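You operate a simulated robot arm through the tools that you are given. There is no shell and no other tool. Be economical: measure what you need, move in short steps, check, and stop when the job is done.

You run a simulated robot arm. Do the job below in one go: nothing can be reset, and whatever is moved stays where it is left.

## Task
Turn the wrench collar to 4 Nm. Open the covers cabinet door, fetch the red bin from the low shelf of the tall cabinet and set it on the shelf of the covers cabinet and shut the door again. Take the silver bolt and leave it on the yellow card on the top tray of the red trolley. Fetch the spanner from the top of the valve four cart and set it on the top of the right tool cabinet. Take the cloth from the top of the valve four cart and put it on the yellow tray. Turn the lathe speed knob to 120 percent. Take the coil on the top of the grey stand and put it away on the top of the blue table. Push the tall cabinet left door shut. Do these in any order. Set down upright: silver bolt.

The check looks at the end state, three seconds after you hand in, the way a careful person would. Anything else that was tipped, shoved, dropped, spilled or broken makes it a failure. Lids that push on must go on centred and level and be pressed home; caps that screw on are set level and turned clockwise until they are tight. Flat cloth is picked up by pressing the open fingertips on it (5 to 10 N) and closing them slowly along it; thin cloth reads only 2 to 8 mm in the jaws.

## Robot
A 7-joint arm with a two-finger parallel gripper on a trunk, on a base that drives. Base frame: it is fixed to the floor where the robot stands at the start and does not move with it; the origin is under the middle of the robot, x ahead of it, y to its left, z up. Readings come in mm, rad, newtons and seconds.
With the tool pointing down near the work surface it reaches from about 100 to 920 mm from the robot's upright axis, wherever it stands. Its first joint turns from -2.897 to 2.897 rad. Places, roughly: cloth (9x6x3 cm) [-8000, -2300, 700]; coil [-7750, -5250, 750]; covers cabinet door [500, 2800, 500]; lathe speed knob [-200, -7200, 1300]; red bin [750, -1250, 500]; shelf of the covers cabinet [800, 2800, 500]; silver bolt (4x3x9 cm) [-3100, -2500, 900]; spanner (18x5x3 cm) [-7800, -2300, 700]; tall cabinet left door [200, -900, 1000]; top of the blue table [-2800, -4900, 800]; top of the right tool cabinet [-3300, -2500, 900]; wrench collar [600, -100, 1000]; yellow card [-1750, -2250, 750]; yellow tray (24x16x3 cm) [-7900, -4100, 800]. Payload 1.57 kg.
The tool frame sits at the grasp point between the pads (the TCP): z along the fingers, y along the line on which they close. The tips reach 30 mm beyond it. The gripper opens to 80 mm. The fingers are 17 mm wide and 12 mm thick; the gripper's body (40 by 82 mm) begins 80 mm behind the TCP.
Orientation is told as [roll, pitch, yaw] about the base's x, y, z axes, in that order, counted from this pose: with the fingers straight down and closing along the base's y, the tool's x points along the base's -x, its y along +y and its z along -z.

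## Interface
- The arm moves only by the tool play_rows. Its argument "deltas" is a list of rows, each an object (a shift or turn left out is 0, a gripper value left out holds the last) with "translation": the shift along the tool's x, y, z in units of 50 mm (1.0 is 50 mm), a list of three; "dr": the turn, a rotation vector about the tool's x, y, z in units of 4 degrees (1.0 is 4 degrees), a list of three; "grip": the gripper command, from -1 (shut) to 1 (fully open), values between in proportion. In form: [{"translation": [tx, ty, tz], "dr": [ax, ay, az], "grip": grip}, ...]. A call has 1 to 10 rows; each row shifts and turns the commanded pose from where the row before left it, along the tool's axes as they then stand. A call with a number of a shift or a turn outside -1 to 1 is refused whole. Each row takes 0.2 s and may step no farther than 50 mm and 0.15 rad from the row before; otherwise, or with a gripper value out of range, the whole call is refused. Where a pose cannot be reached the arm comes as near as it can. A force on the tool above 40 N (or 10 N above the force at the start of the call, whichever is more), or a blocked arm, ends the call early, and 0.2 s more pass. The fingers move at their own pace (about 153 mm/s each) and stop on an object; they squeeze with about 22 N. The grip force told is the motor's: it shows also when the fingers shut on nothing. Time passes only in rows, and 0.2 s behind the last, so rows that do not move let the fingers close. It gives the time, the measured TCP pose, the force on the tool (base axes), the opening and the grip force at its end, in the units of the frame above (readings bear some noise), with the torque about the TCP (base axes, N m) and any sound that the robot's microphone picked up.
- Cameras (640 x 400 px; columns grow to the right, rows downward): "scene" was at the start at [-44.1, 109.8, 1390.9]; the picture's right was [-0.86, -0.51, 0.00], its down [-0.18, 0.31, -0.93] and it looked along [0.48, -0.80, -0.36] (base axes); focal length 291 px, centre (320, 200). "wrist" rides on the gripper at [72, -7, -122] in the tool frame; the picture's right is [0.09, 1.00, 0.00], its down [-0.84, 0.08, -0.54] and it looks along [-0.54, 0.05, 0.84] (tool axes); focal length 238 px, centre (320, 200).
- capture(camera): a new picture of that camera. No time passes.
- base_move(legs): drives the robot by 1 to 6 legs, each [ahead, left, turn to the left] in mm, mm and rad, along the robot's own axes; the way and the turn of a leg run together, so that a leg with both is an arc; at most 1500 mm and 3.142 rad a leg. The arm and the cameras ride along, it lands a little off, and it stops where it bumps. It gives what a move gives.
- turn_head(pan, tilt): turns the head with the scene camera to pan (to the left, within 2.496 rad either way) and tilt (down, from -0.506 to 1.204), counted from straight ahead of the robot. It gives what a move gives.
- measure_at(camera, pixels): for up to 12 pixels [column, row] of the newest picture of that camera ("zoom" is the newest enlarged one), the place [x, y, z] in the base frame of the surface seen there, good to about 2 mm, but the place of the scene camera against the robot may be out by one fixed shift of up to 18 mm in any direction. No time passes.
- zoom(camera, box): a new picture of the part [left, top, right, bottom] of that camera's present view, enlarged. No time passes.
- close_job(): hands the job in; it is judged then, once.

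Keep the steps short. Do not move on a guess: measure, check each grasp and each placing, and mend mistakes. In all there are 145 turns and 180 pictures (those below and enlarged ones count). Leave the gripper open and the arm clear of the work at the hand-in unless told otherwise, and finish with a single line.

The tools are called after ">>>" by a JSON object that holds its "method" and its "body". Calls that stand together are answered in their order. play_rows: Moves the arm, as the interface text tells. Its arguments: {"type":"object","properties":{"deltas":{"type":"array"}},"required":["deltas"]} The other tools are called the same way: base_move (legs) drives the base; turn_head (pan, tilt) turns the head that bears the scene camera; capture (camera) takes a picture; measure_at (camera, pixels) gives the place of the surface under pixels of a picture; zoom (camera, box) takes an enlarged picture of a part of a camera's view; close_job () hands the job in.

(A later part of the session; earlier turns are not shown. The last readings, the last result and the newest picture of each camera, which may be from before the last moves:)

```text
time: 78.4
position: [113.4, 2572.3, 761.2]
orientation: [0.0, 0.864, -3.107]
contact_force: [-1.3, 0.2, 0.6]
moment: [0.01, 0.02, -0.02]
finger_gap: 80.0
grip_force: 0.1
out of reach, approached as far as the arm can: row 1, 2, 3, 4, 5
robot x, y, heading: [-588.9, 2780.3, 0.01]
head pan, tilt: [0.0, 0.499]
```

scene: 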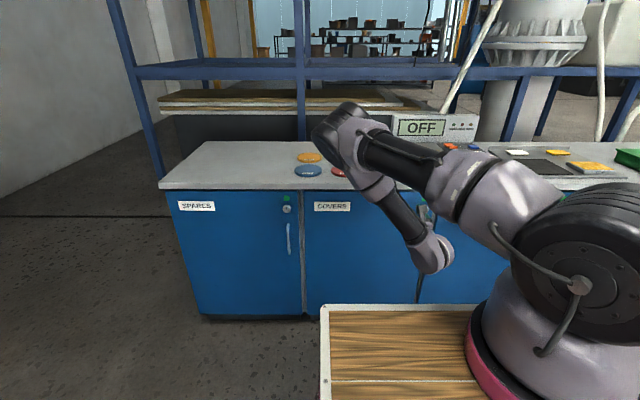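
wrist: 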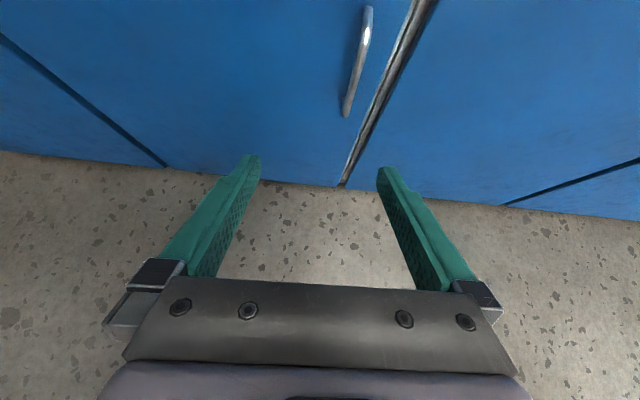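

Joint limits forbid a pitched grasp that low; a vertical tool is needed, with the camera away from the door. I tilt to vertical, then roll back 180°.

>>> {"method": "play_rows", "body": {"deltas": [{"translation": [0.2, 0, -0.2], "dr": [0, -1, 0]}, {"translation": [0.2, 0, -0.2], "dr": [0, -1, 0]}, {"translation": [0.2, 0, -0.2], "dr": [0, -1, 0]}, {"translation": [0.2, 0, -0.2], "dr": [0, -1, 0]}, {"dr": [0, -1, -1]}, {"dr": [0, -1, -1]}, {"dr": [0, -1, 0]}, {"dr": [0, -1, 0]}, {"dr": [0, -1, 0]}, {"dr": [0, -1, 0]}]}}

>>> {"method": "play_rows", "body": {"deltas": [{"dr": [0, -1, 0]}, {"dr": [0, -1, 0]}, {"dr": [0, 0, -1]}, {"dr": [0, 0, -1]}, {"dr": [0, 0, -1]}, {"dr": [0, 0, -1]}, {"dr": [0, 0, -1]}, {"dr": [0, 0, -1]}, {"dr": [0, 0, -1]}, {"dr": [0, 0, -1]}]}}

>>> {"method": "play_rows", "body": {"deltas": [{"dr": [0, 0, -1]}, {"dr": [0, 0, -1]}, {"dr": [0, 0, -1]}, {"dr": [0, 0, -1]}, {"dr": [0, 0, -1]}, {"dr": [0, 0, -1]}, {"dr": [0, 0, -1]}, {"dr": [0, 0, -1]}, {"dr": [0, 0, -1]}, {"dr": [0, 0, -1]}]}}

>>> {"method": "play_rows", "body": {"deltas": [{"dr": [0, 0, -1]}, {"dr": [0, 0, -1]}, {"dr": [0, 0, -1]}, {"dr": [0, 0, -1]}, {"dr": [0, 0, -1]}, {"dr": [0, 0, -1]}, {"dr": [0, 0, -1]}, {"dr": [0, 0, -1]}, {"dr": [0, 0, -1]}, {"dr": [0, 0, -1]}]}}

>>> {"method": "play_rows", "body": {"deltas": [{"dr": [0, 0, -1]}, {"dr": [0, 0, -1]}, {"dr": [0, 0, -1]}, {"dr": [0, 0, -1]}, {"dr": [0, 0, -1]}, {"dr": [0, 0, -1]}, {"dr": [0, 0, -1]}, {"dr": [0, 0, -1]}, {"dr": [0, 0, -1]}, {"dr": [0, 0, -1]}]}}

>>> {"method": "play_rows", "body": {"deltas": [{"dr": [0, 0, -1]}, {"dr": [0, 0, -1]}, {"dr": [0, 0, -1]}, {"dr": [0, 0, -1]}, {"dr": [0, 0, -1]}]}}

```text
time: 80.6
position: [113.1, 2573.6, 818.0]
orientation: [0.069, 0.161, -2.977]
contact_force: [-0.1, -0.1, -0.3]
moment: [0.0, -0.01, -0.02]
finger_gap: 80.0
grip_force: 0.0
robot x, y, heading: [-590.5, 2780.3, 0.009]
head pan, tilt: [0.0, 0.499]
```

```text
time: 82.8
position: [113.6, 2572.1, 817.0]
orientation: [0.072, -0.015, -2.428]
contact_force: [-0.8, 0.6, 0.6]
moment: [0.04, 0.0, 0.01]
finger_gap: 80.1
grip_force: 0.0
robot x, y, heading: [-588.3, 2778.3, 0.005]
head pan, tilt: [0.0, 0.499]
```

```text
time: 85.0
position: [113.4, 2574.2, 817.4]
orientation: [0.044, -0.057, -1.73]
contact_force: [0.9, -0.3, 0.6]
moment: [-0.01, -0.03, -0.01]
finger_gap: 80.0
grip_force: 0.0
robot x, y, heading: [-588.6, 2778.7, 0.011]
head pan, tilt: [0.0, 0.499]
```

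```text
time: 87.2
position: [113.9, 2573.7, 818.1]
orientation: [-0.004, -0.073, -1.029]
contact_force: [-0.4, -0.1, 0.0]
moment: [-0.03, -0.01, -0.03]
finger_gap: 80.3
grip_force: 0.1
robot x, y, heading: [-587.0, 2784.6, 0.007]
head pan, tilt: [0.0, 0.499]
```

```text
time: 89.4
position: [114.0, 2573.8, 818.0]
orientation: [-0.049, -0.053, -0.329]
contact_force: [0.0, 0.4, 0.7]
moment: [0.0, -0.01, -0.02]
finger_gap: 79.9
grip_force: 0.0
robot x, y, heading: [-590.4, 2781.3, 0.008]
head pan, tilt: [0.0, 0.499]
```

```text
time: 90.6
position: [113.1, 2574.2, 817.9]
orientation: [-0.064, -0.033, 0.02]
contact_force: [-0.3, 0.1, -0.5]
moment: [0.02, 0.0, 0.02]
finger_gap: 80.3
grip_force: 0.0
robot x, y, heading: [-592.8, 2777.1, 0.008]
head pan, tilt: [0.0, 0.499]
```

Vertical now. I trim the residual tilt and test how low I can go here.

>>> {"method": "play_rows", "body": {"deltas": [{"dr": [-0.92, 0.47, -0.25]}, {"translation": [0, 0, 0.9]}, {"translation": [0, 0, 0.9]}, {"translation": [0, 0, 0.9]}, {"translation": [0, 0, 0.9]}, {"translation": [0, 0, 0.9]}, {"translation": [0, 0, 0.9]}]}}

>>> {"method": "capture", "body": {"camera": "scene"}}

```text
time: 92.2
position: [111.0, 2585.1, 654.2]
orientation: [-0.003, 0.0, 0.033]
contact_force: [0.1, -0.5, -0.3]
moment: [-0.04, 0.05, 0.0]
finger_gap: 80.1
grip_force: 0.0
out of reach, approached as far as the arm can: row 5, 6, 7
robot x, y, heading: [-588.0, 2780.2, 0.011]
head pan, tilt: [0.0, 0.499]
```

```text
145 pictures are left
```

scene: 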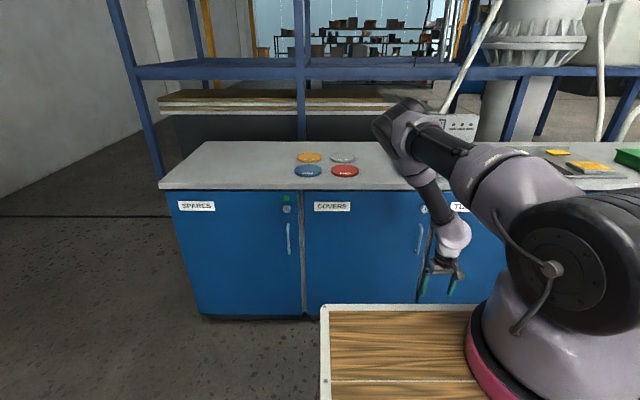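

>>> {"method": "play_rows", "body": {"deltas": [{"translation": [0.9, 0, 0]}, {"translation": [0.9, 0, 0]}, {"translation": [0.9, 0, 0]}, {"translation": [0, 0, 0.9]}, {"translation": [0, 0, 0.9]}, {"translation": [0, 0, 0.9]}, {"translation": [0, 0, 0.9]}]}}

>>> {"method": "capture", "body": {"camera": "scene"}}

```text
time: 93.8
position: [8.6, 2570.6, 663.2]
orientation: [-0.001, 0.001, 0.033]
contact_force: [0.5, 0.5, -0.5]
moment: [0.01, 0.02, 0.0]
finger_gap: 79.8
grip_force: 0.0
out of reach, approached as far as the arm can: row 2, 3, 4, 5, 6, 7
robot x, y, heading: [-592.0, 2782.5, 0.011]
head pan, tilt: [0.0, 0.499]
```

```text
144 pictures are left
```

scene: 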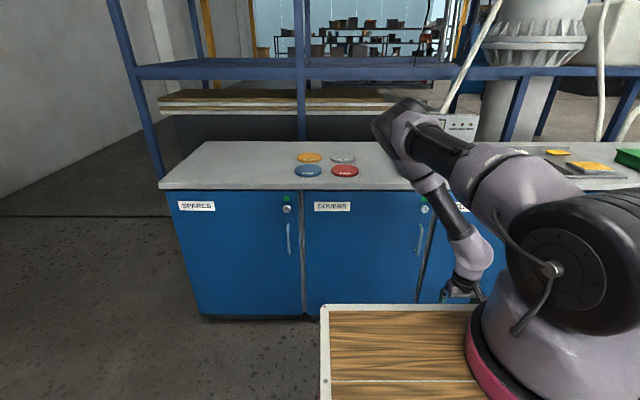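

>>> {"method": "measure_at", "body": {"camera": "scene", "pixels": [[552, 269], [500, 180], [440, 145], [395, 110], [400, 140], [425, 180], [470, 250], [460, 285], [500, 340], [322, 306], [480, 306]]}}

```text
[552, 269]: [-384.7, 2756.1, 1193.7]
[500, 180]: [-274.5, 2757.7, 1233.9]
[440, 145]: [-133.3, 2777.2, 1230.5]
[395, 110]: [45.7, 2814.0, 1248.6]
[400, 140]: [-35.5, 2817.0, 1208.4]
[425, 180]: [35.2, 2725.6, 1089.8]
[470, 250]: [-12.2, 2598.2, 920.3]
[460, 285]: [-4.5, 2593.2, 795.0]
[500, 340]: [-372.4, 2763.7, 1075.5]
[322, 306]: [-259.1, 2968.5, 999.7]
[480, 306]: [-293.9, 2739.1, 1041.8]
```

The forearm is leaning sideways. I move the TCP under the elbow (y≈2760, x≈60) and lower again to find the true low limit.

>>> {"method": "play_rows", "body": {"deltas": [{"translation": [-0.2, 0.76, 0]}, {"translation": [-0.2, 0.76, 0]}, {"translation": [-0.2, 0.76, 0]}, {"translation": [-0.2, 0.76, 0]}, {"translation": [-0.2, 0.76, 0]}, {"translation": [0, 0, 0.9]}, {"translation": [0, 0, 0.9]}, {"translation": [0, 0, 0.9]}]}}

>>> {"method": "play_rows", "body": {"deltas": [{"translation": [-0.5, 0, 0.5]}, {"translation": [-0.5, 0, 0.5]}, {"translation": [-0.5, 0, 0.5]}, {"translation": [-0.5, 0, 0.5]}]}}

>>> {"method": "capture", "body": {"camera": "scene"}}

```text
time: 95.6
position: [63.3, 2764.7, 657.0]
orientation: [-0.001, -0.001, 0.034]
contact_force: [-0.5, 0.1, -0.2]
moment: [-0.01, 0.04, 0.02]
finger_gap: 79.9
grip_force: 0.1
out of reach, approached as far as the arm can: row 6, 7, 8
robot x, y, heading: [-588.3, 2775.3, 0.013]
head pan, tilt: [0.0, 0.499]
```

```text
time: 96.6
position: [158.2, 2766.6, 658.0]
orientation: [-0.003, -0.001, 0.032]
contact_force: [1.1, 0.2, 0.3]
moment: [-0.04, 0.0, -0.01]
finger_gap: 80.1
grip_force: 0.0
out of reach, approached as far as the arm can: row 1, 2, 3, 4
robot x, y, heading: [-590.1, 2783.2, 0.006]
head pan, tilt: [0.0, 0.499]
```

```text
143 pictures are left
```

scene: 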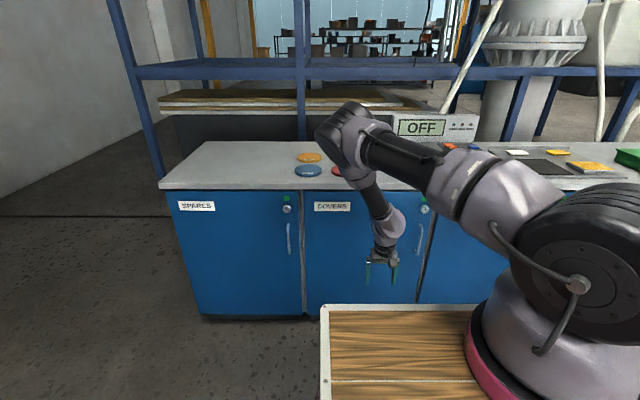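

>>> {"method": "measure_at", "body": {"camera": "scene", "pixels": [[578, 285], [600, 200], [500, 190], [440, 165], [395, 145], [340, 125], [330, 145], [355, 180], [375, 200], [385, 225], [383, 258], [368, 280]]}}

>>> {"method": "zoom", "body": {"camera": "scene", "box": [300, 90, 640, 300]}}

```text
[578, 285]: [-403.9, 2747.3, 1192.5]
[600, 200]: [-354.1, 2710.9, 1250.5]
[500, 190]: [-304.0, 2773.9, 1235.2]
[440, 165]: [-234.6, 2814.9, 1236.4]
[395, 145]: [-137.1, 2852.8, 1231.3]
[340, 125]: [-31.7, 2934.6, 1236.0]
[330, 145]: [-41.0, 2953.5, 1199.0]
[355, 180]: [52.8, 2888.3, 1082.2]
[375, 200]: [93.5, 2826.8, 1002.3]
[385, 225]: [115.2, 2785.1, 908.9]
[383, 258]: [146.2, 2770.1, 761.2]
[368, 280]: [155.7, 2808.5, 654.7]
```

```text
1.88 times, centred on (470, 195) of scene
```

zoom: 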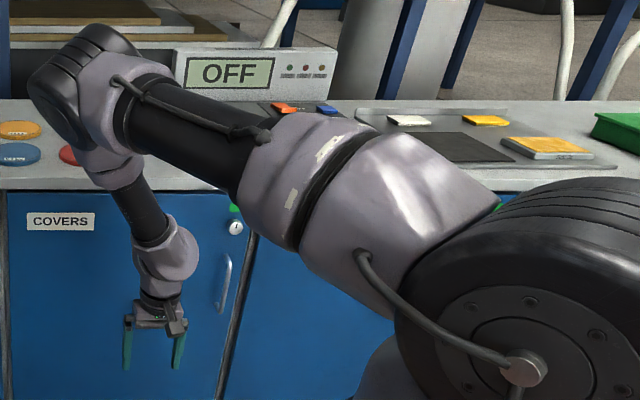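

The elbow has swung left (about (-10, 2930)). I move the TCP beneath it and lower again.

>>> {"method": "play_rows", "body": {"deltas": [{"translation": [0.45, 0.47, -0.3]}, {"translation": [0.45, 0.47, 0]}, {"translation": [0.45, 0.47, 0]}, {"translation": [0.45, 0.47, 0]}, {"translation": [0.45, 0.47, 0]}, {"translation": [0.45, 0.47, 0]}, {"translation": [0.45, 0.47, 0]}]}}

>>> {"method": "play_rows", "body": {"deltas": [{"translation": [0, 0, 0.8]}, {"translation": [0, 0, 0.8]}, {"translation": [0, 0, 0.8]}, {"translation": [0, 0, 0.8]}, {"translation": [0, 0, 0.8]}]}}

>>> {"method": "capture", "body": {"camera": "scene"}}

```text
time: 98.2
position: [-5.0, 2925.1, 672.3]
orientation: [-0.003, 0.0, 0.031]
contact_force: [0.1, -0.3, -0.2]
moment: [0.03, 0.0, 0.04]
finger_gap: 79.9
grip_force: 0.0
robot x, y, heading: [-585.3, 2779.4, 0.008]
head pan, tilt: [0.0, 0.499]
```

```text
time: 99.4
position: [3.0, 2932.3, 655.0]
orientation: [-0.002, 0.0, 0.034]
contact_force: [-0.6, -0.4, 0.2]
moment: [0.02, 0.01, -0.01]
finger_gap: 80.0
grip_force: 0.1
out of reach, approached as far as the arm can: row 1, 2, 3, 4, 5
robot x, y, heading: [-589.7, 2779.4, 0.008]
head pan, tilt: [0.0, 0.499]
```

```text
141 pictures are left
```

scene: 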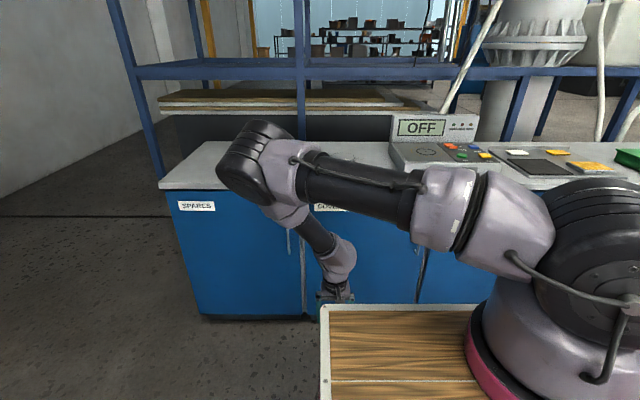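

The elbow stays swung out. I return to a high start-like pose to let the arm untwist, then look.

>>> {"method": "play_rows", "body": {"deltas": [{"translation": [-0.5, 0, -0.9]}, {"translation": [-0.5, 0, -0.9]}, {"translation": [-0.5, 0, -0.9]}, {"translation": [-0.5, 0, -0.9]}, {"translation": [0, -0.3, -0.9]}, {"translation": [0, -0.3, -0.9]}, {"translation": [0, -0.3, -0.9]}, {"translation": [0, -0.3, -0.9]}, {"translation": [0, -0.9, -0.3]}, {"translation": [0, -0.9, -0.3]}]}}

>>> {"method": "play_rows", "body": {"deltas": [{"translation": [0.2, -0.9, -0.4]}, {"translation": [0.2, -0.9, -0.4]}, {"translation": [0.2, -0.9, -0.4]}, {"translation": [0.2, -0.9, -0.4]}, {"translation": [0.2, -0.9, -0.4]}, {"translation": [0.2, -0.9, -0.4]}, {"translation": [0.3, -0.9, -0.4]}, {"translation": [0.3, -0.9, -0.4]}, {"translation": [0.3, -0.9, -0.4]}]}}

>>> {"method": "turn_head", "body": {"pan": -0.5, "tilt": 0.3}}

>>> {"method": "capture", "body": {"camera": "scene"}}

```text
refused: row 1 steps farther than a row can; nothing moved
```

```text
refused: row 1 steps farther than a row can; nothing moved
```

```text
time: 100.4
position: [3.4, 2931.8, 656.2]
orientation: [-0.001, 0.002, 0.034]
contact_force: [0.7, -0.6, -0.3]
moment: [0.0, 0.06, -0.02]
finger_gap: 80.0
grip_force: 0.0
robot x, y, heading: [-587.7, 2780.6, 0.011]
head pan, tilt: [-0.499, 0.3]
```

```text
140 pictures are left
```

scene: 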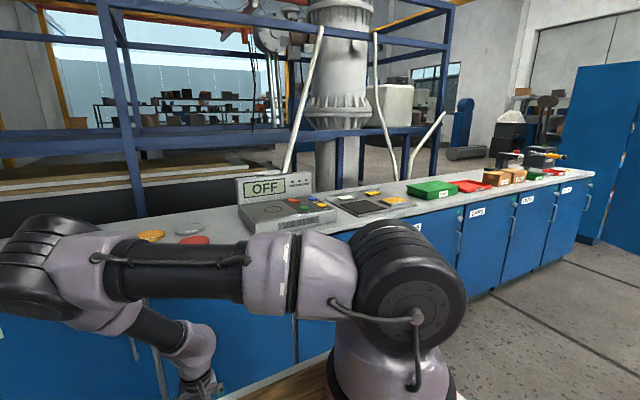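

>>> {"method": "play_rows", "body": {"deltas": [{"translation": [-0.3, 0, -0.9]}, {"translation": [-0.3, 0, -0.9]}, {"translation": [-0.3, 0, -0.9]}, {"translation": [-0.3, 0, -0.9]}, {"translation": [0, -0.3, -0.9]}, {"translation": [0, -0.3, -0.9]}, {"translation": [0, -0.3, -0.9]}, {"translation": [0, -0.3, -0.9]}, {"translation": [0, -0.9, -0.3]}, {"translation": [0, -0.9, -0.3]}]}}

>>> {"method": "play_rows", "body": {"deltas": [{"translation": [0.2, -0.85, -0.4]}, {"translation": [0.2, -0.85, -0.4]}, {"translation": [0.2, -0.85, -0.4]}, {"translation": [0.2, -0.85, -0.4]}, {"translation": [0.2, -0.85, -0.4]}, {"translation": [0.2, -0.85, -0.4]}, {"translation": [0.3, -0.85, -0.4]}, {"translation": [0.3, -0.85, -0.4]}, {"translation": [0.3, -0.85, -0.4]}]}}

>>> {"method": "capture", "body": {"camera": "scene"}}

```text
time: 102.6
position: [66.8, 2784.2, 1044.8]
orientation: [-0.002, 0.001, 0.035]
contact_force: [0.1, 1.1, -0.3]
moment: [-0.05, 0.03, 0.0]
finger_gap: 79.9
grip_force: 0.0
robot x, y, heading: [-588.9, 2778.9, 0.005]
head pan, tilt: [-0.499, 0.3]
```

```text
time: 104.6
position: [-23.2, 2398.9, 1226.3]
orientation: [-0.003, 0.0, 0.035]
contact_force: [-0.2, 0.4, 0.7]
moment: [-0.04, 0.04, 0.01]
finger_gap: 80.0
grip_force: 0.2
robot x, y, heading: [-588.5, 2775.9, 0.012]
head pan, tilt: [-0.499, 0.3]
```

```text
139 pictures are left
```

scene: 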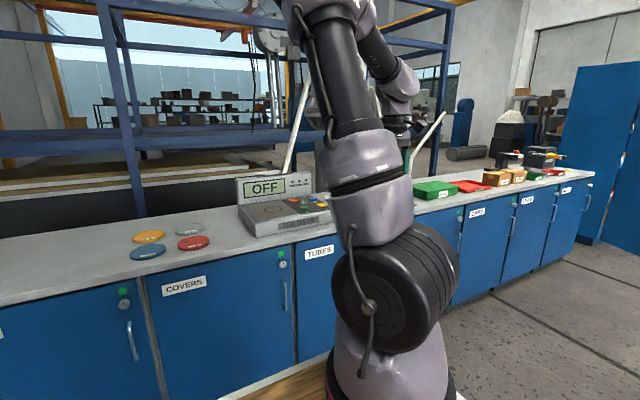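

The arm is upright again. I lower straight down here to test the low limit in this posture.

>>> {"method": "play_rows", "body": {"deltas": [{"translation": [-0.3, 0, 0.9]}, {"translation": [-0.3, 0, 0.9]}, {"translation": [-0.3, 0, 0.9]}, {"translation": [0, 0, 0.95]}, {"translation": [0, 0, 0.95]}, {"translation": [0, 0, 0.95]}, {"translation": [0, 0, 0.95]}, {"translation": [0, 0, 0.95]}, {"translation": [0, 0, 0.95]}, {"translation": [0, 0, 0.95]}]}}

>>> {"method": "play_rows", "body": {"deltas": [{"translation": [0, 0, 0.95]}, {"translation": [0, 0, 0.95]}, {"translation": [0, 0, 0.95]}, {"translation": [0, 0, 0.95]}]}}

>>> {"method": "capture", "body": {"camera": "scene"}}

```text
time: 106.8
position: [25.4, 2450.7, 786.4]
orientation: [-0.004, 0.0, 0.034]
contact_force: [-0.2, 0.6, 0.3]
moment: [0.02, -0.01, 0.0]
finger_gap: 80.2
grip_force: 0.1
out of reach, approached as far as the arm can: row 8, 9, 10
robot x, y, heading: [-590.3, 2779.5, 0.01]
head pan, tilt: [-0.499, 0.3]
```

```text
time: 107.8
position: [33.3, 2538.0, 684.2]
orientation: [-0.001, 0.0, 0.033]
contact_force: [-0.2, 0.9, 0.5]
moment: [-0.02, 0.01, -0.01]
finger_gap: 80.0
grip_force: 0.2
out of reach, approached as far as the arm can: row 1, 2, 3, 4
robot x, y, heading: [-589.0, 2781.4, 0.006]
head pan, tilt: [-0.499, 0.3]
```

```text
138 pictures are left
```

scene: 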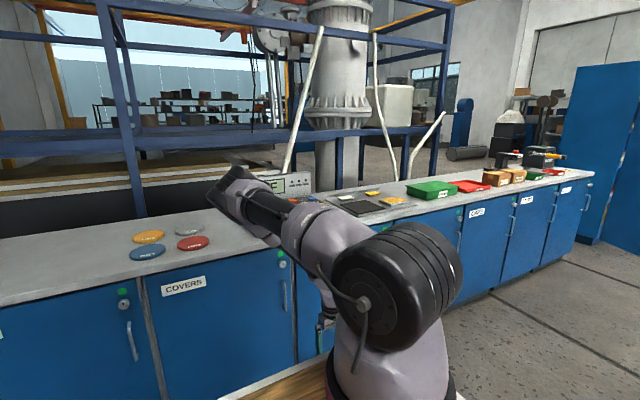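

Possibly joint 7 is at its limit and twists the arm. I raise, yaw the tool +90° about its axis (needed anyway for the bin wall), and test again.

>>> {"method": "play_rows", "body": {"deltas": [{"translation": [0, 0, -0.8], "dr": [0, 0, 1]}, {"translation": [0, 0, -0.8], "dr": [0, 0, 1]}, {"translation": [0, 0, -0.8], "dr": [0, 0, 1]}, {"dr": [0, 0, 1]}, {"dr": [0, 0, 1]}, {"dr": [0, 0, 1]}, {"dr": [0, 0, 1]}, {"dr": [0, 0, 1]}, {"dr": [0, 0, 1]}, {"dr": [0, 0, 1]}]}}

>>> {"method": "play_rows", "body": {"deltas": [{"dr": [0, 0, 1]}, {"dr": [0, 0, 1]}, {"dr": [0, 0, 1]}, {"dr": [0, 0, 1]}, {"dr": [0, 0, 1]}, {"dr": [0, 0, 1]}, {"dr": [0, 0, 1]}, {"dr": [0, 0, 1]}, {"dr": [0, 0, 1]}, {"dr": [0, 0, 1]}]}}

>>> {"method": "play_rows", "body": {"deltas": [{"dr": [0, 0, 1]}, {"dr": [0, 0, 1]}, {"dr": [0, 0, 0.95]}, {"translation": [0, 0, 0.8]}, {"translation": [0, 0, 0.8]}, {"translation": [0, 0, 0.8]}, {"translation": [0, 0, 0.8]}, {"translation": [0, 0, 0.8]}, {"translation": [0, 0, 0.8]}]}}

>>> {"method": "capture", "body": {"camera": "scene"}}

```text
time: 110.0
position: [33.0, 2537.6, 805.6]
orientation: [0.0, 0.001, -0.667]
contact_force: [-0.3, -0.4, 0.4]
moment: [0.01, 0.0, 0.01]
finger_gap: 79.9
grip_force: 0.0
robot x, y, heading: [-591.8, 2782.1, 0.012]
head pan, tilt: [-0.499, 0.3]
```

```text
time: 112.2
position: [33.6, 2538.2, 805.4]
orientation: [-0.001, -0.002, -1.366]
contact_force: [0.8, 0.4, -0.5]
moment: [0.01, -0.04, -0.02]
finger_gap: 79.9
grip_force: 0.0
robot x, y, heading: [-590.8, 2780.2, 0.01]
head pan, tilt: [-0.499, 0.3]
```

```text
time: 114.2
position: [41.6, 2571.4, 658.2]
orientation: [-0.001, -0.002, -1.568]
contact_force: [0.1, 1.1, -0.4]
moment: [0.02, -0.04, 0.03]
finger_gap: 80.2
grip_force: 0.1
out of reach, approached as far as the arm can: row 7, 8, 9
robot x, y, heading: [-588.4, 2782.4, 0.009]
head pan, tilt: [-0.499, 0.3]
```

```text
137 pictures are left
```

scene: 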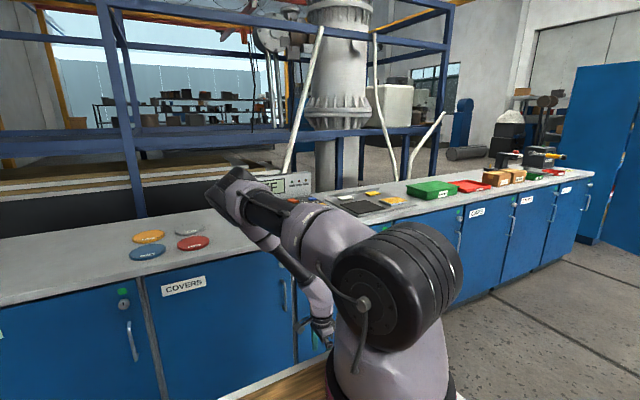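

Still about 655. I'll test the arm's right-hand side: raise, swing the TCP to robot right-front, and lower there.

>>> {"method": "play_rows", "body": {"deltas": [{"translation": [0, 0, -0.95]}, {"translation": [0, 0, -0.95]}, {"translation": [0, 0, -0.95]}, {"translation": [0, 0, -0.95]}, {"translation": [0, 0, -0.95]}, {"translation": [0, 0, -0.95]}, {"translation": [0, 0, -0.95]}, {"translation": [0, 0, -0.95]}]}}

>>> {"method": "play_rows", "body": {"deltas": [{"translation": [-0.88, -0.36, 0]}, {"translation": [-0.88, -0.36, 0]}, {"translation": [-0.88, -0.36, 0]}, {"translation": [-0.88, -0.36, 0]}, {"translation": [-0.88, -0.36, 0]}, {"translation": [-0.88, -0.36, 0]}, {"translation": [-0.88, -0.36, 0]}, {"translation": [-0.88, -0.36, 0]}, {"translation": [-0.88, -0.36, 0]}, {"translation": [-0.88, -0.36, 0]}]}}

>>> {"method": "play_rows", "body": {"deltas": [{"translation": [0, 0, 0.9]}, {"translation": [0, 0, 0.9]}, {"translation": [0, 0, 0.9]}, {"translation": [0, 0, 0.9]}, {"translation": [0, 0, 0.9]}, {"translation": [0, 0, 0.9]}, {"translation": [0, 0, 0.9]}, {"translation": [0, 0, 0.9]}, {"translation": [0, 0, 0.9]}, {"translation": [0, 0, 0.9]}]}}

>>> {"method": "turn_head", "body": {"pan": -1.0, "tilt": 0.5}}

>>> {"method": "capture", "body": {"camera": "scene"}}

```text
time: 116.0
position: [40.4, 2571.8, 1040.1]
orientation: [-0.002, -0.001, -1.569]
contact_force: [0.4, 1.0, 0.3]
moment: [0.0, 0.07, -0.01]
finger_gap: 80.1
grip_force: 0.1
robot x, y, heading: [-586.3, 2781.1, 0.003]
head pan, tilt: [-0.499, 0.3]
```

```text
time: 118.2
position: [-36.9, 2389.0, 1047.4]
orientation: [0.001, -0.003, -1.567]
contact_force: [0.7, -0.2, 0.4]
moment: [0.01, 0.0, 0.0]
finger_gap: 80.1
grip_force: 0.1
out of reach, approached as far as the arm can: row 5, 6, 7, 8, 9, 10
robot x, y, heading: [-589.8, 2780.0, 0.01]
head pan, tilt: [-0.499, 0.3]
```

```text
time: 120.4
position: [35.6, 2464.9, 762.0]
orientation: [0.0, -0.004, -1.57]
contact_force: [0.4, 0.8, -0.1]
moment: [0.04, -0.02, -0.01]
finger_gap: 80.2
grip_force: 0.0
out of reach, approached as far as the arm can: row 1, 2, 3, 5, 6, 7, 8, 9, 10
robot x, y, heading: [-588.8, 2776.9, 0.006]
head pan, tilt: [-0.499, 0.3]
```

```text
time: 121.3
position: [35.8, 2464.7, 761.8]
orientation: [0.0, -0.003, -1.57]
contact_force: [0.2, 0.8, 0.4]
moment: [0.01, 0.02, -0.01]
finger_gap: 80.1
grip_force: 0.0
robot x, y, heading: [-588.3, 2780.1, 0.009]
head pan, tilt: [-1.0, 0.499]
```

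```text
136 pictures are left
```

scene: 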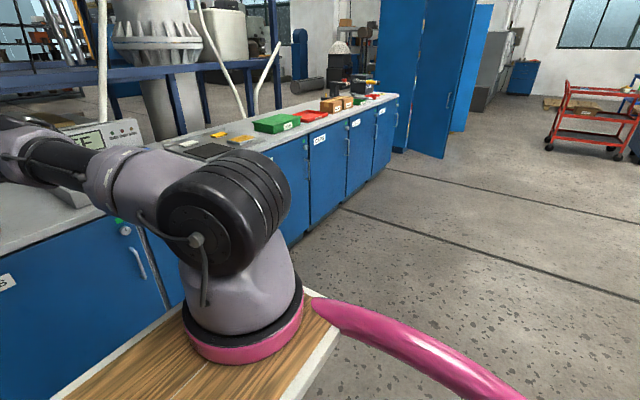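

The first joint is at its limit toward the right. I try the left side instead: raise, swing to robot-left-front, lower.

>>> {"method": "play_rows", "body": {"deltas": [{"translation": [0, 0, -0.95]}, {"translation": [0, 0, -0.95]}, {"translation": [0, 0, -0.95]}, {"translation": [0, 0, -0.95]}, {"translation": [0, 0, -0.95]}, {"translation": [0, 0, -0.95]}, {"translation": [0.9, -0.3, 0]}, {"translation": [0.9, -0.3, 0]}, {"translation": [0.9, -0.3, 0]}, {"translation": [0.9, -0.3, 0]}]}}

>>> {"method": "play_rows", "body": {"deltas": [{"translation": [0.9, -0.3, 0]}, {"translation": [0.9, -0.3, 0]}, {"translation": [0.9, -0.3, 0]}, {"translation": [0.9, -0.3, 0]}, {"translation": [0.9, -0.3, 0]}, {"translation": [0.9, -0.3, 0]}, {"translation": [0.9, -0.3, 0]}, {"translation": [0.9, -0.3, 0]}, {"translation": [0.9, -0.3, 0]}, {"translation": [0.9, -0.3, 0]}]}}

>>> {"method": "play_rows", "body": {"deltas": [{"translation": [0.9, -0.3, 0]}, {"translation": [0.9, -0.3, 0]}, {"translation": [0.9, -0.3, 0]}, {"translation": [0.9, -0.3, 0]}, {"translation": [0.9, -0.3, 0]}, {"translation": [0.9, -0.3, 0]}, {"translation": [0.9, -0.3, 0]}]}}

>>> {"method": "play_rows", "body": {"deltas": [{"translation": [0, 0, 0.95]}, {"translation": [0, 0, 0.95]}, {"translation": [0, 0, 0.95]}, {"translation": [0, 0, 0.95]}, {"translation": [0, 0, 0.95]}, {"translation": [0, 0, 0.95]}, {"translation": [0, 0, 0.95]}, {"translation": [0, 0, 0.95]}, {"translation": [0, 0, 0.95]}, {"translation": [0, 0, 0.95]}]}}

>>> {"method": "turn_head", "body": {"pan": 0.8, "tilt": 0.5}}

>>> {"method": "capture", "body": {"camera": "scene"}}

```text
time: 123.5
position: [-25.3, 2643.8, 1046.0]
orientation: [0.001, 0.0, -1.571]
contact_force: [0.3, 0.2, 0.2]
moment: [0.07, 0.02, 0.02]
finger_gap: 80.3
grip_force: 0.0
robot x, y, heading: [-591.6, 2779.6, 0.008]
head pan, tilt: [-1.0, 0.499]
```

```text
time: 125.7
position: [-176.4, 3094.2, 1044.0]
orientation: [0.0, 0.001, -1.572]
contact_force: [0.4, -1.4, -0.6]
moment: [0.03, -0.01, 0.0]
finger_gap: 80.2
grip_force: 0.1
robot x, y, heading: [-586.6, 2781.5, 0.01]
head pan, tilt: [-1.0, 0.499]
```

```text
time: 127.3
position: [-281.3, 3409.0, 1045.9]
orientation: [-0.001, -0.001, -1.568]
contact_force: [0.2, -0.5, 0.2]
moment: [0.0, 0.03, 0.02]
finger_gap: 80.0
grip_force: 0.1
robot x, y, heading: [-588.6, 2782.2, 0.007]
head pan, tilt: [-1.0, 0.499]
```

```text
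time: 129.5
position: [-281.3, 3406.9, 750.4]
orientation: [0.0, 0.0, -1.569]
contact_force: [-0.6, -0.1, 0.3]
moment: [-0.01, -0.02, -0.01]
finger_gap: 80.0
grip_force: 0.1
out of reach, approached as far as the arm can: row 7, 8, 9, 10
robot x, y, heading: [-591.7, 2779.8, 0.01]
head pan, tilt: [-1.0, 0.499]
```

```text
time: 131.3
position: [-281.1, 3406.9, 751.4]
orientation: [0.001, -0.001, -1.568]
contact_force: [0.7, -0.3, -0.9]
moment: [0.02, 0.02, 0.01]
finger_gap: 80.3
grip_force: 0.2
robot x, y, heading: [-590.8, 2779.7, 0.007]
head pan, tilt: [0.799, 0.499]
```

```text
135 pictures are left
```

scene: 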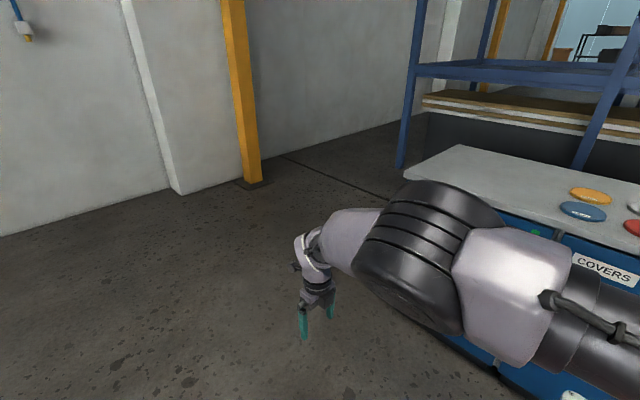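

Now I pull inward 180 mm while lowering.

>>> {"method": "play_rows", "body": {"deltas": [{"translation": [-0.75, 0, 0.5]}, {"translation": [-0.75, 0, 0.5]}, {"translation": [-0.75, 0, 0.5]}, {"translation": [-0.75, 0, 0.5]}, {"translation": [-0.75, 0, 0.5]}, {"translation": [0, 0, 0.8]}, {"translation": [0, 0, 0.8]}, {"translation": [0, 0, 0.8]}, {"translation": [0, 0, 0.8]}]}}

>>> {"method": "capture", "body": {"camera": "scene"}}

```text
time: 133.3
position: [-281.0, 3283.9, 674.9]
orientation: [-0.001, -0.001, -1.569]
contact_force: [-0.2, 0.3, 1.1]
moment: [0.01, -0.01, 0.01]
finger_gap: 79.9
grip_force: 0.0
out of reach, approached as far as the arm can: row 3, 4, 5, 6, 7, 8, 9
robot x, y, heading: [-589.6, 2782.9, 0.01]
head pan, tilt: [0.799, 0.499]
```

```text
134 pictures are left
```

scene: 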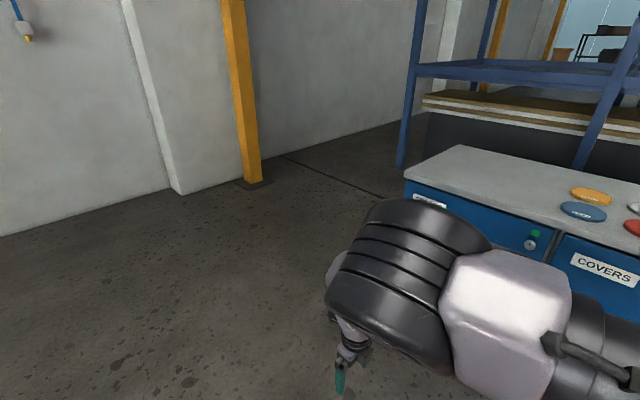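

I've learned the arm favours its left side and the hand must bend ≥30° from the forearm. I test a tool tilted 20° forward with the arm out to the left.

>>> {"method": "play_rows", "body": {"deltas": [{"translation": [-0.6, 0, 0], "dr": [-1, 0, 0]}, {"translation": [-0.6, 0, 0], "dr": [-1, 0, 0]}, {"translation": [-0.6, 0, 0], "dr": [-1, 0, 0]}, {"translation": [-0.6, 0, 0], "dr": [-1, 0, 0]}, {"translation": [-0.6, 0, 0], "dr": [-1, 0, 0]}, {"translation": [-0.5, 0, 0]}, {"translation": [-0.5, 0, 0]}, {"translation": [-0.5, 0, 0]}, {"translation": [0, -0.3, 0.8]}, {"translation": [0, -0.3, 0.8]}]}}

>>> {"method": "play_rows", "body": {"deltas": [{"translation": [0, -0.3, 0.8]}, {"translation": [0, -0.3, 0.8]}, {"translation": [0, -0.3, 0.8]}, {"translation": [0, -0.3, 0.8]}]}}

>>> {"method": "capture", "body": {"camera": "scene"}}

```text
time: 135.5
position: [-281.2, 3060.0, 682.6]
orientation: [0.35, -0.001, -1.569]
contact_force: [0.2, -0.9, -0.1]
moment: [0.02, 0.0, -0.03]
finger_gap: 79.8
grip_force: 0.1
out of reach, approached as far as the arm can: row 8, 9, 10
robot x, y, heading: [-590.8, 2778.2, 0.006]
head pan, tilt: [0.799, 0.499]
```

```text
time: 136.5
position: [-280.6, 3059.5, 682.4]
orientation: [0.348, -0.001, -1.569]
contact_force: [-0.3, -0.2, 0.6]
moment: [-0.01, -0.03, -0.01]
finger_gap: 79.7
grip_force: 0.1
out of reach, approached as far as the arm can: row 1, 2, 3, 4
robot x, y, heading: [-590.9, 2780.5, 0.011]
head pan, tilt: [0.799, 0.499]
```

```text
133 pictures are left
```

scene: 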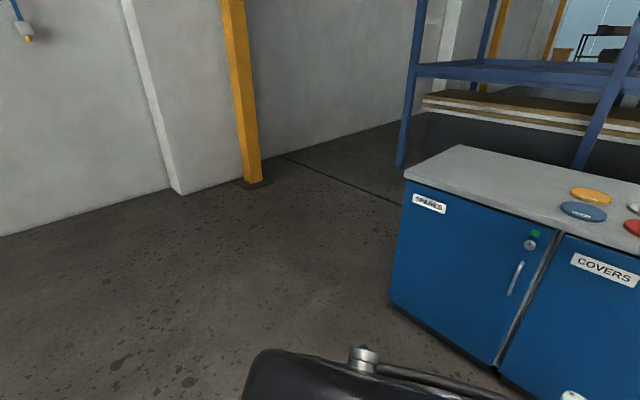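

>>> {"method": "turn_head", "body": {"pan": 0.6, "tilt": 1.0}}

>>> {"method": "capture", "body": {"camera": "scene"}}

```text
time: 137.4
position: [-281.7, 3059.0, 683.4]
orientation: [0.349, -0.004, -1.57]
contact_force: [-0.5, 0.9, 0.5]
moment: [0.03, 0.0, 0.0]
finger_gap: 80.2
grip_force: 0.1
robot x, y, heading: [-589.1, 2779.3, 0.008]
head pan, tilt: [0.6, 1.0]
```

```text
132 pictures are left
```

scene: 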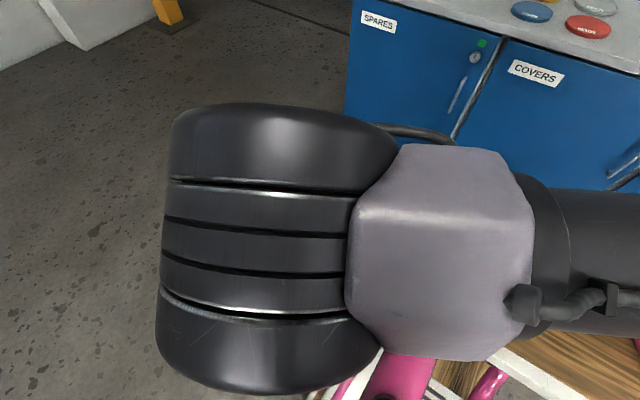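

>>> {"method": "measure_at", "body": {"camera": "scene", "pixels": [[280, 150], [260, 230], [260, 340], [440, 250], [450, 330], [600, 260], [620, 220], [470, 370], [380, 380], [400, 365]]}}

>>> {"method": "capture", "body": {"camera": "wrist"}}

```text
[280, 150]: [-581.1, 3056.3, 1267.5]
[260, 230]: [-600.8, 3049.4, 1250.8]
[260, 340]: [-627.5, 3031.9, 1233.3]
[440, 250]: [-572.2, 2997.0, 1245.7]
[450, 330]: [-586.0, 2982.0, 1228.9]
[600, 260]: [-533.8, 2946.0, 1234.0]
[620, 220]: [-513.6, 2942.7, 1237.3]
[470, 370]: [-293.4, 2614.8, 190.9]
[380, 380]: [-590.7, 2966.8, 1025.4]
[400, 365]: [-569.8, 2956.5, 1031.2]
```

```text
131 pictures are left
```

wrist: 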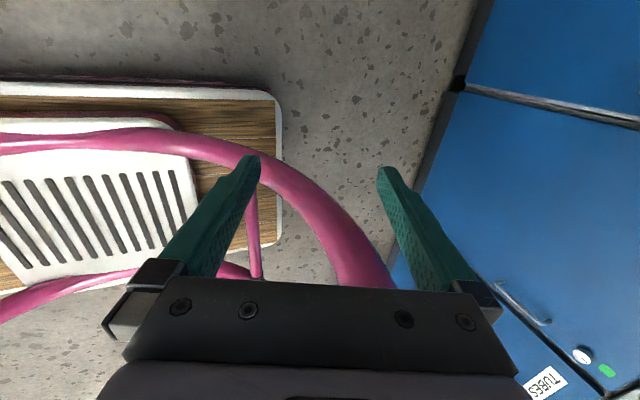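

The limits are posture-dependent. One more reach test: tilt the tool the other way (toward the elbow) and lower.

>>> {"method": "play_rows", "body": {"deltas": [{"translation": [0, 0.2, -0.8], "dr": [1, 0, 0]}, {"translation": [0, 0.2, -0.8], "dr": [1, 0, 0]}, {"translation": [0, 0, -0.8], "dr": [1, 0, 0]}, {"dr": [1, 0, 0]}, {"dr": [1, 0, 0]}, {"dr": [1, 0, 0]}, {"dr": [1, 0, 0]}, {"dr": [1, 0, 0]}, {"dr": [1, 0, 0]}, {"dr": [1, 0, 0]}]}}

>>> {"method": "play_rows", "body": {"deltas": [{"dr": [1, 0, 0]}, {"dr": [1, 0, 0]}, {"dr": [1, 0, 0]}, {"translation": [0, 0.46, 0.77]}, {"translation": [0, 0.46, 0.77]}, {"translation": [0, 0.46, 0.77]}, {"translation": [0, 0.46, 0.77]}, {"translation": [0, 0.46, 0.77]}, {"translation": [0, 0.46, 0.77]}, {"translation": [0, 0.46, 0.77]}]}}

>>> {"method": "capture", "body": {"camera": "scene"}}

```text
time: 139.6
position: [-296.5, 3058.2, 804.5]
orientation: [-0.35, -0.003, -1.569]
contact_force: [-0.9, -0.4, 0.3]
moment: [-0.01, -0.05, -0.01]
finger_gap: 80.0
grip_force: 0.0
robot x, y, heading: [-587.7, 2777.5, 0.004]
head pan, tilt: [0.6, 1.0]
```

```text
time: 141.8
position: [-293.0, 3069.9, 692.2]
orientation: [-0.558, -0.003, -1.571]
contact_force: [-0.6, 0.8, 0.5]
moment: [0.0, 0.02, 0.01]
finger_gap: 80.0
grip_force: 0.1
out of reach, approached as far as the arm can: row 6, 7, 8, 9, 10
robot x, y, heading: [-590.9, 2783.4, 0.008]
head pan, tilt: [0.6, 1.0]
```

```text
130 pictures are left
```

scene: 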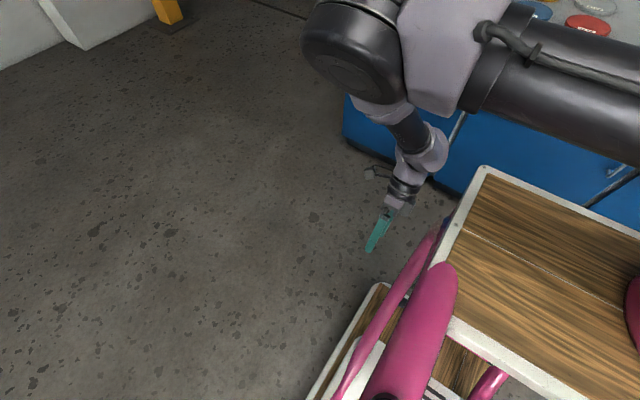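

>>> {"method": "measure_at", "body": {"camera": "scene", "pixels": [[340, 70], [330, 30], [430, 60], [520, 60], [600, 100], [385, 105], [405, 130], [430, 155], [408, 185], [395, 200], [370, 248]]}}

>>> {"method": "zoom", "body": {"camera": "scene", "box": [290, 0, 530, 260]}}

```text
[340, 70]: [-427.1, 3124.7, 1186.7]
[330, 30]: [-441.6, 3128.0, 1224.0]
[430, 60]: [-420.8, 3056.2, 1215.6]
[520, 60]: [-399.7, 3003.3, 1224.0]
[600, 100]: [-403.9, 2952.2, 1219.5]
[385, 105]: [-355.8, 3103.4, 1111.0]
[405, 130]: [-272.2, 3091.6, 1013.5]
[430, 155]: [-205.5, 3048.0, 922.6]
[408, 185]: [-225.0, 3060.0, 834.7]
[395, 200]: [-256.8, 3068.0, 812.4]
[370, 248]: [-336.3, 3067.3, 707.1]
```

```text
1.54 times, centred on (410, 130) of scene
```

zoom: 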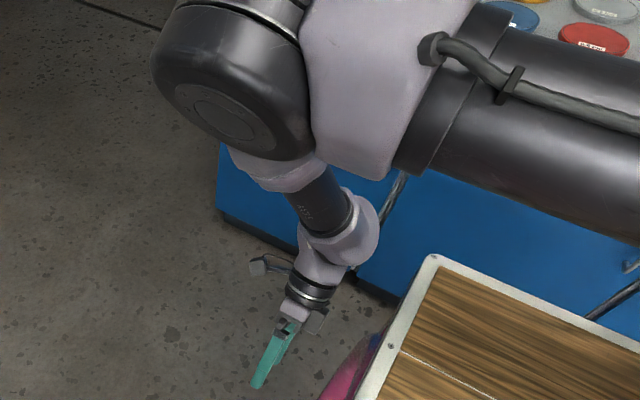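

The arm got into a flipped-elbow branch during the wrench approach (base joint near its stop), which explains the odd limits. I restore: untilt, yaw back, go to the high start-like pose and closer in, so the elbow swings back.

>>> {"method": "play_rows", "body": {"deltas": [{"translation": [0, 0, -0.9], "dr": [-1, 0, 0]}, {"translation": [0, 0, -0.9], "dr": [-1, 0, 0]}, {"translation": [0, 0, -0.9], "dr": [-1, 0, 0]}, {"translation": [0, 0, -0.9], "dr": [-1, 0, 0]}, {"translation": [0, 0, -0.9], "dr": [-1, 0, 0]}, {"translation": [0, 0, -0.9], "dr": [-1, 0, 0]}, {"translation": [0, 0, -0.9], "dr": [-1, 0, 0]}, {"translation": [0, 0, -0.9], "dr": [-1, 0, 0]}, {"translation": [0, 0, -0.9]}, {"translation": [0, 0, -0.9]}]}}

>>> {"method": "play_rows", "body": {"deltas": [{"translation": [0, 0, -0.9], "dr": [0, 0, -1]}, {"translation": [0, 0, -0.9], "dr": [0, 0, -1]}, {"translation": [0, 0, -0.7], "dr": [0, 0, -1]}, {"dr": [0, 0, -1]}, {"dr": [0, 0, -1]}, {"dr": [0, 0, -1]}, {"dr": [0, 0, -1]}, {"dr": [0, 0, -1]}, {"dr": [0, 0, -1]}, {"dr": [0, 0, -1]}]}}

>>> {"method": "play_rows", "body": {"deltas": [{"dr": [0, 0, -1]}, {"dr": [0, 0, -1]}, {"dr": [0, 0, -1]}, {"dr": [0, 0, -1]}, {"dr": [0, 0, -1]}, {"dr": [0, 0, -1]}, {"dr": [0, 0, -1]}, {"dr": [0, 0, -1]}, {"dr": [0, 0, -1]}, {"dr": [0, 0, -1]}]}}

>>> {"method": "play_rows", "body": {"deltas": [{"dr": [0, 0, -1]}, {"dr": [0, 0, -1]}, {"dr": [0, 0, -0.5]}]}}

```text
time: 144.0
position: [-183.9, 3073.8, 1120.2]
orientation: [-0.001, 0.001, -1.565]
contact_force: [-0.3, 0.2, 0.5]
moment: [-0.04, 0.04, -0.01]
finger_gap: 80.0
grip_force: 0.1
robot x, y, heading: [-588.6, 2775.8, 0.005]
head pan, tilt: [0.6, 1.0]
```

```text
time: 146.2
position: [-183.6, 3072.8, 1243.9]
orientation: [0.0, -0.001, -0.869]
contact_force: [-0.8, 0.7, 0.3]
moment: [-0.01, -0.02, -0.03]
finger_gap: 80.2
grip_force: 0.0
robot x, y, heading: [-587.0, 2780.3, 0.008]
head pan, tilt: [0.6, 1.0]
```

```text
time: 148.4
position: [-183.0, 3073.4, 1244.0]
orientation: [-0.002, 0.001, -0.169]
contact_force: [-1.1, -0.5, 1.0]
moment: [0.02, 0.01, 0.03]
finger_gap: 79.8
grip_force: 0.0
robot x, y, heading: [-586.1, 2777.1, 0.005]
head pan, tilt: [0.6, 1.0]
```

```text
time: 149.2
position: [-182.9, 3072.9, 1244.5]
orientation: [-0.004, -0.001, 0.004]
contact_force: [0.6, -0.5, -0.1]
moment: [-0.01, 0.0, 0.02]
finger_gap: 80.1
grip_force: 0.0
robot x, y, heading: [-595.3, 2779.3, 0.011]
head pan, tilt: [0.6, 1.0]
```

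>>> {"method": "play_rows", "body": {"deltas": [{"translation": [0, -0.92, -0.2]}, {"translation": [0, -0.92, -0.2]}, {"translation": [0, -0.92, -0.2]}, {"translation": [0, -0.92, -0.2]}, {"translation": [0, -0.92, -0.2]}, {"translation": [0, -0.92, -0.2]}, {"translation": [0, -0.92, -0.2]}, {"translation": [0, -0.92, -0.2]}, {"translation": [0, -0.92, 0]}, {"translation": [0, -0.92, 0]}]}}

>>> {"method": "play_rows", "body": {"deltas": [{"translation": [0, -0.92, 0]}, {"translation": [0, -0.92, 0]}, {"translation": [0, -0.92, 0]}, {"translation": [0, -0.92, 0]}, {"translation": [0, -0.92, 0]}, {"translation": [0, -0.92, 0]}]}}

>>> {"method": "turn_head", "body": {"pan": -0.5, "tilt": 0.3}}

>>> {"method": "capture", "body": {"camera": "scene"}}

```text
time: 151.4
position: [-181.8, 2614.9, 1325.0]
orientation: [-0.002, 0.0, 0.003]
contact_force: [-0.4, -0.2, 0.7]
moment: [-0.01, 0.0, 0.01]
finger_gap: 80.1
grip_force: 0.1
robot x, y, heading: [-590.8, 2778.4, 0.01]
head pan, tilt: [0.6, 1.0]
```

```text
time: 152.8
position: [-181.2, 2337.5, 1325.6]
orientation: [0.0, -0.001, 0.002]
contact_force: [-0.6, 0.6, 0.3]
moment: [-0.02, -0.02, -0.02]
finger_gap: 80.2
grip_force: 0.1
robot x, y, heading: [-588.5, 2780.0, 0.01]
head pan, tilt: [0.6, 1.0]
```

```text
time: 154.2
position: [-179.8, 2338.5, 1324.8]
orientation: [-0.001, 0.0, 0.003]
contact_force: [0.3, -0.7, -0.1]
moment: [-0.01, -0.03, -0.02]
finger_gap: 79.9
grip_force: 0.0
robot x, y, heading: [-590.1, 2780.7, 0.006]
head pan, tilt: [-0.499, 0.3]
```

```text
128 pictures are left
```

scene: 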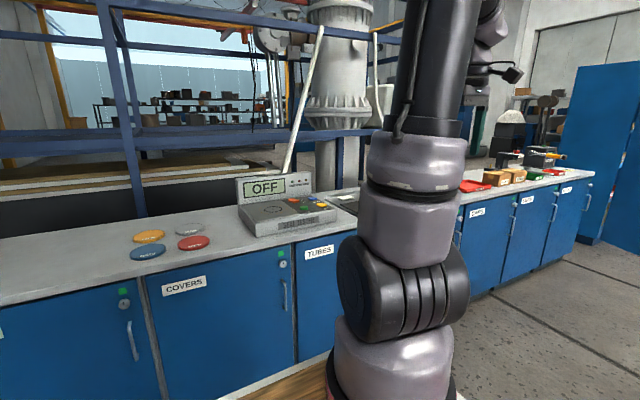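

The elbow is back in the normal branch. I now extend forward and lower to find the new low limit.

>>> {"method": "play_rows", "body": {"deltas": [{"translation": [-0.75, 0.6, 0]}, {"translation": [-0.75, 0.6, 0]}, {"translation": [-0.75, 0.6, 0]}, {"translation": [-0.75, 0.6, 0]}, {"translation": [-0.75, 0.6, 0]}, {"translation": [-0.75, 0.6, 0.2]}, {"translation": [-0.75, 0.6, 0.2]}, {"translation": [-0.5, 0, 0.8]}, {"translation": [-0.5, 0, 0.8]}, {"translation": [0, 0, 0.95]}]}}

>>> {"method": "play_rows", "body": {"deltas": [{"translation": [0, 0, 0.95]}, {"translation": [0, 0, 0.95]}, {"translation": [0, 0, 0.95]}, {"translation": [0, 0, 0.95]}, {"translation": [0, 0, 0.95]}, {"translation": [0, 0, 0.95]}, {"translation": [0, 0, 0.95]}, {"translation": [0, 0, 0.95]}, {"translation": [0, 0, 0.95]}, {"translation": [0, 0, 0.95]}]}}

>>> {"method": "play_rows", "body": {"deltas": [{"translation": [0, 0, 0.95]}, {"translation": [0, 0, 0.95]}, {"translation": [0, 0, 0.95]}, {"translation": [0, 0, 0.95]}]}}

>>> {"method": "capture", "body": {"camera": "scene"}}

```text
time: 156.3
position: [129.3, 2546.6, 1175.0]
orientation: [-0.002, -0.001, 0.001]
contact_force: [-0.3, 0.7, 0.3]
moment: [0.01, -0.04, 0.02]
finger_gap: 80.2
grip_force: 0.1
robot x, y, heading: [-592.6, 2780.3, 0.011]
head pan, tilt: [-0.499, 0.3]
```

```text
time: 158.6
position: [131.4, 2547.8, 702.4]
orientation: [-0.004, 0.0, 0.003]
contact_force: [0.1, -0.6, 0.4]
moment: [-0.01, 0.02, 0.01]
finger_gap: 79.9
grip_force: 0.1
robot x, y, heading: [-587.8, 2775.5, 0.009]
head pan, tilt: [-0.499, 0.3]
```

```text
time: 159.6
position: [131.0, 2545.8, 513.9]
orientation: [-0.003, 0.0, 0.001]
contact_force: [-0.4, -0.7, 0.6]
moment: [-0.05, 0.03, -0.01]
finger_gap: 79.8
grip_force: 0.2
robot x, y, heading: [-592.4, 2781.2, 0.007]
head pan, tilt: [-0.499, 0.3]
```

```text
127 pictures are left
```

scene: 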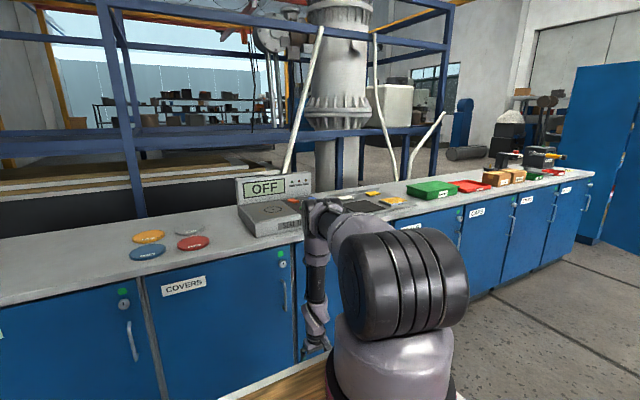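

Excellent: in the normal branch I reach z 514. I raise to z≈630, tilt the fingers 20° forward (to clear the lock knob) and drive up to the handle.

>>> {"method": "play_rows", "body": {"deltas": [{"translation": [0, 0, -0.8]}, {"translation": [0, 0, -0.8]}, {"translation": [0, 0, -0.7]}, {"dr": [0, -1, 0]}, {"dr": [0, -1, 0]}, {"dr": [0, -1, 0]}, {"dr": [0, -1, 0]}, {"dr": [0, -1, 0]}]}}

>>> {"method": "base_move", "body": {"legs": [[230, 0, 0]]}}

>>> {"method": "capture", "body": {"camera": "wrist"}}

```text
time: 161.3
position: [131.7, 2546.4, 628.6]
orientation: [-0.001, -0.35, 0.005]
contact_force: [0.0, -1.1, -0.4]
moment: [-0.03, -0.04, 0.0]
finger_gap: 80.1
grip_force: 0.0
robot x, y, heading: [-588.2, 2781.7, 0.009]
head pan, tilt: [-0.499, 0.3]
```

```text
time: 163.1
position: [362.5, 2548.5, 627.7]
orientation: [0.0, -0.348, 0.002]
contact_force: [0.4, -0.2, 0.6]
moment: [-0.01, 0.0, 0.0]
finger_gap: 80.1
grip_force: 0.0
robot x, y, heading: [-359.3, 2779.6, 0.01]
head pan, tilt: [-0.499, 0.3]
```

```text
126 pictures are left
```

wrist: 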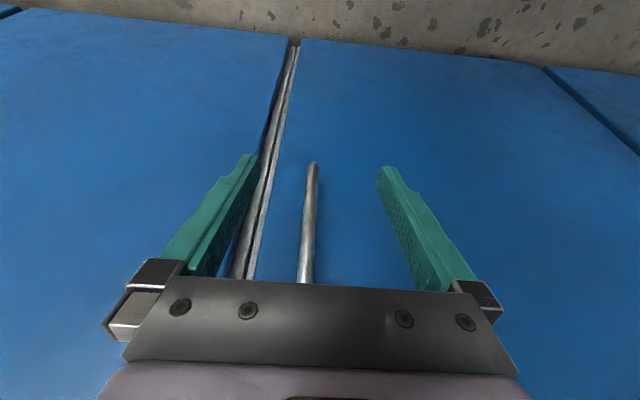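

The bar is centred between the fingers. I move 55 mm forward, and close.

>>> {"method": "play_rows", "body": {"deltas": [{"translation": [-0.52, -0.03, 0.19]}, {"translation": [-0.52, -0.03, 0.19]}, {"grip": -1}, {"grip": -1}, {"grip": -1}]}}

>>> {"method": "capture", "body": {"camera": "wrist"}}

```text
time: 164.3
position: [418.3, 2543.6, 627.0]
orientation: [-0.003, -0.35, 0.002]
contact_force: [0.1, -13.3, -2.9]
moment: [0.55, -0.09, -0.18]
finger_gap: 11.7
grip_force: 29.2
robot x, y, heading: [-357.1, 2782.6, 0.007]
head pan, tilt: [-0.499, 0.3]
```

```text
125 pictures are left
```

wrist: 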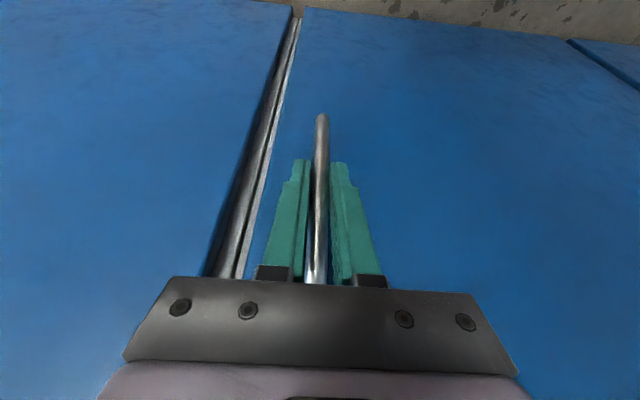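

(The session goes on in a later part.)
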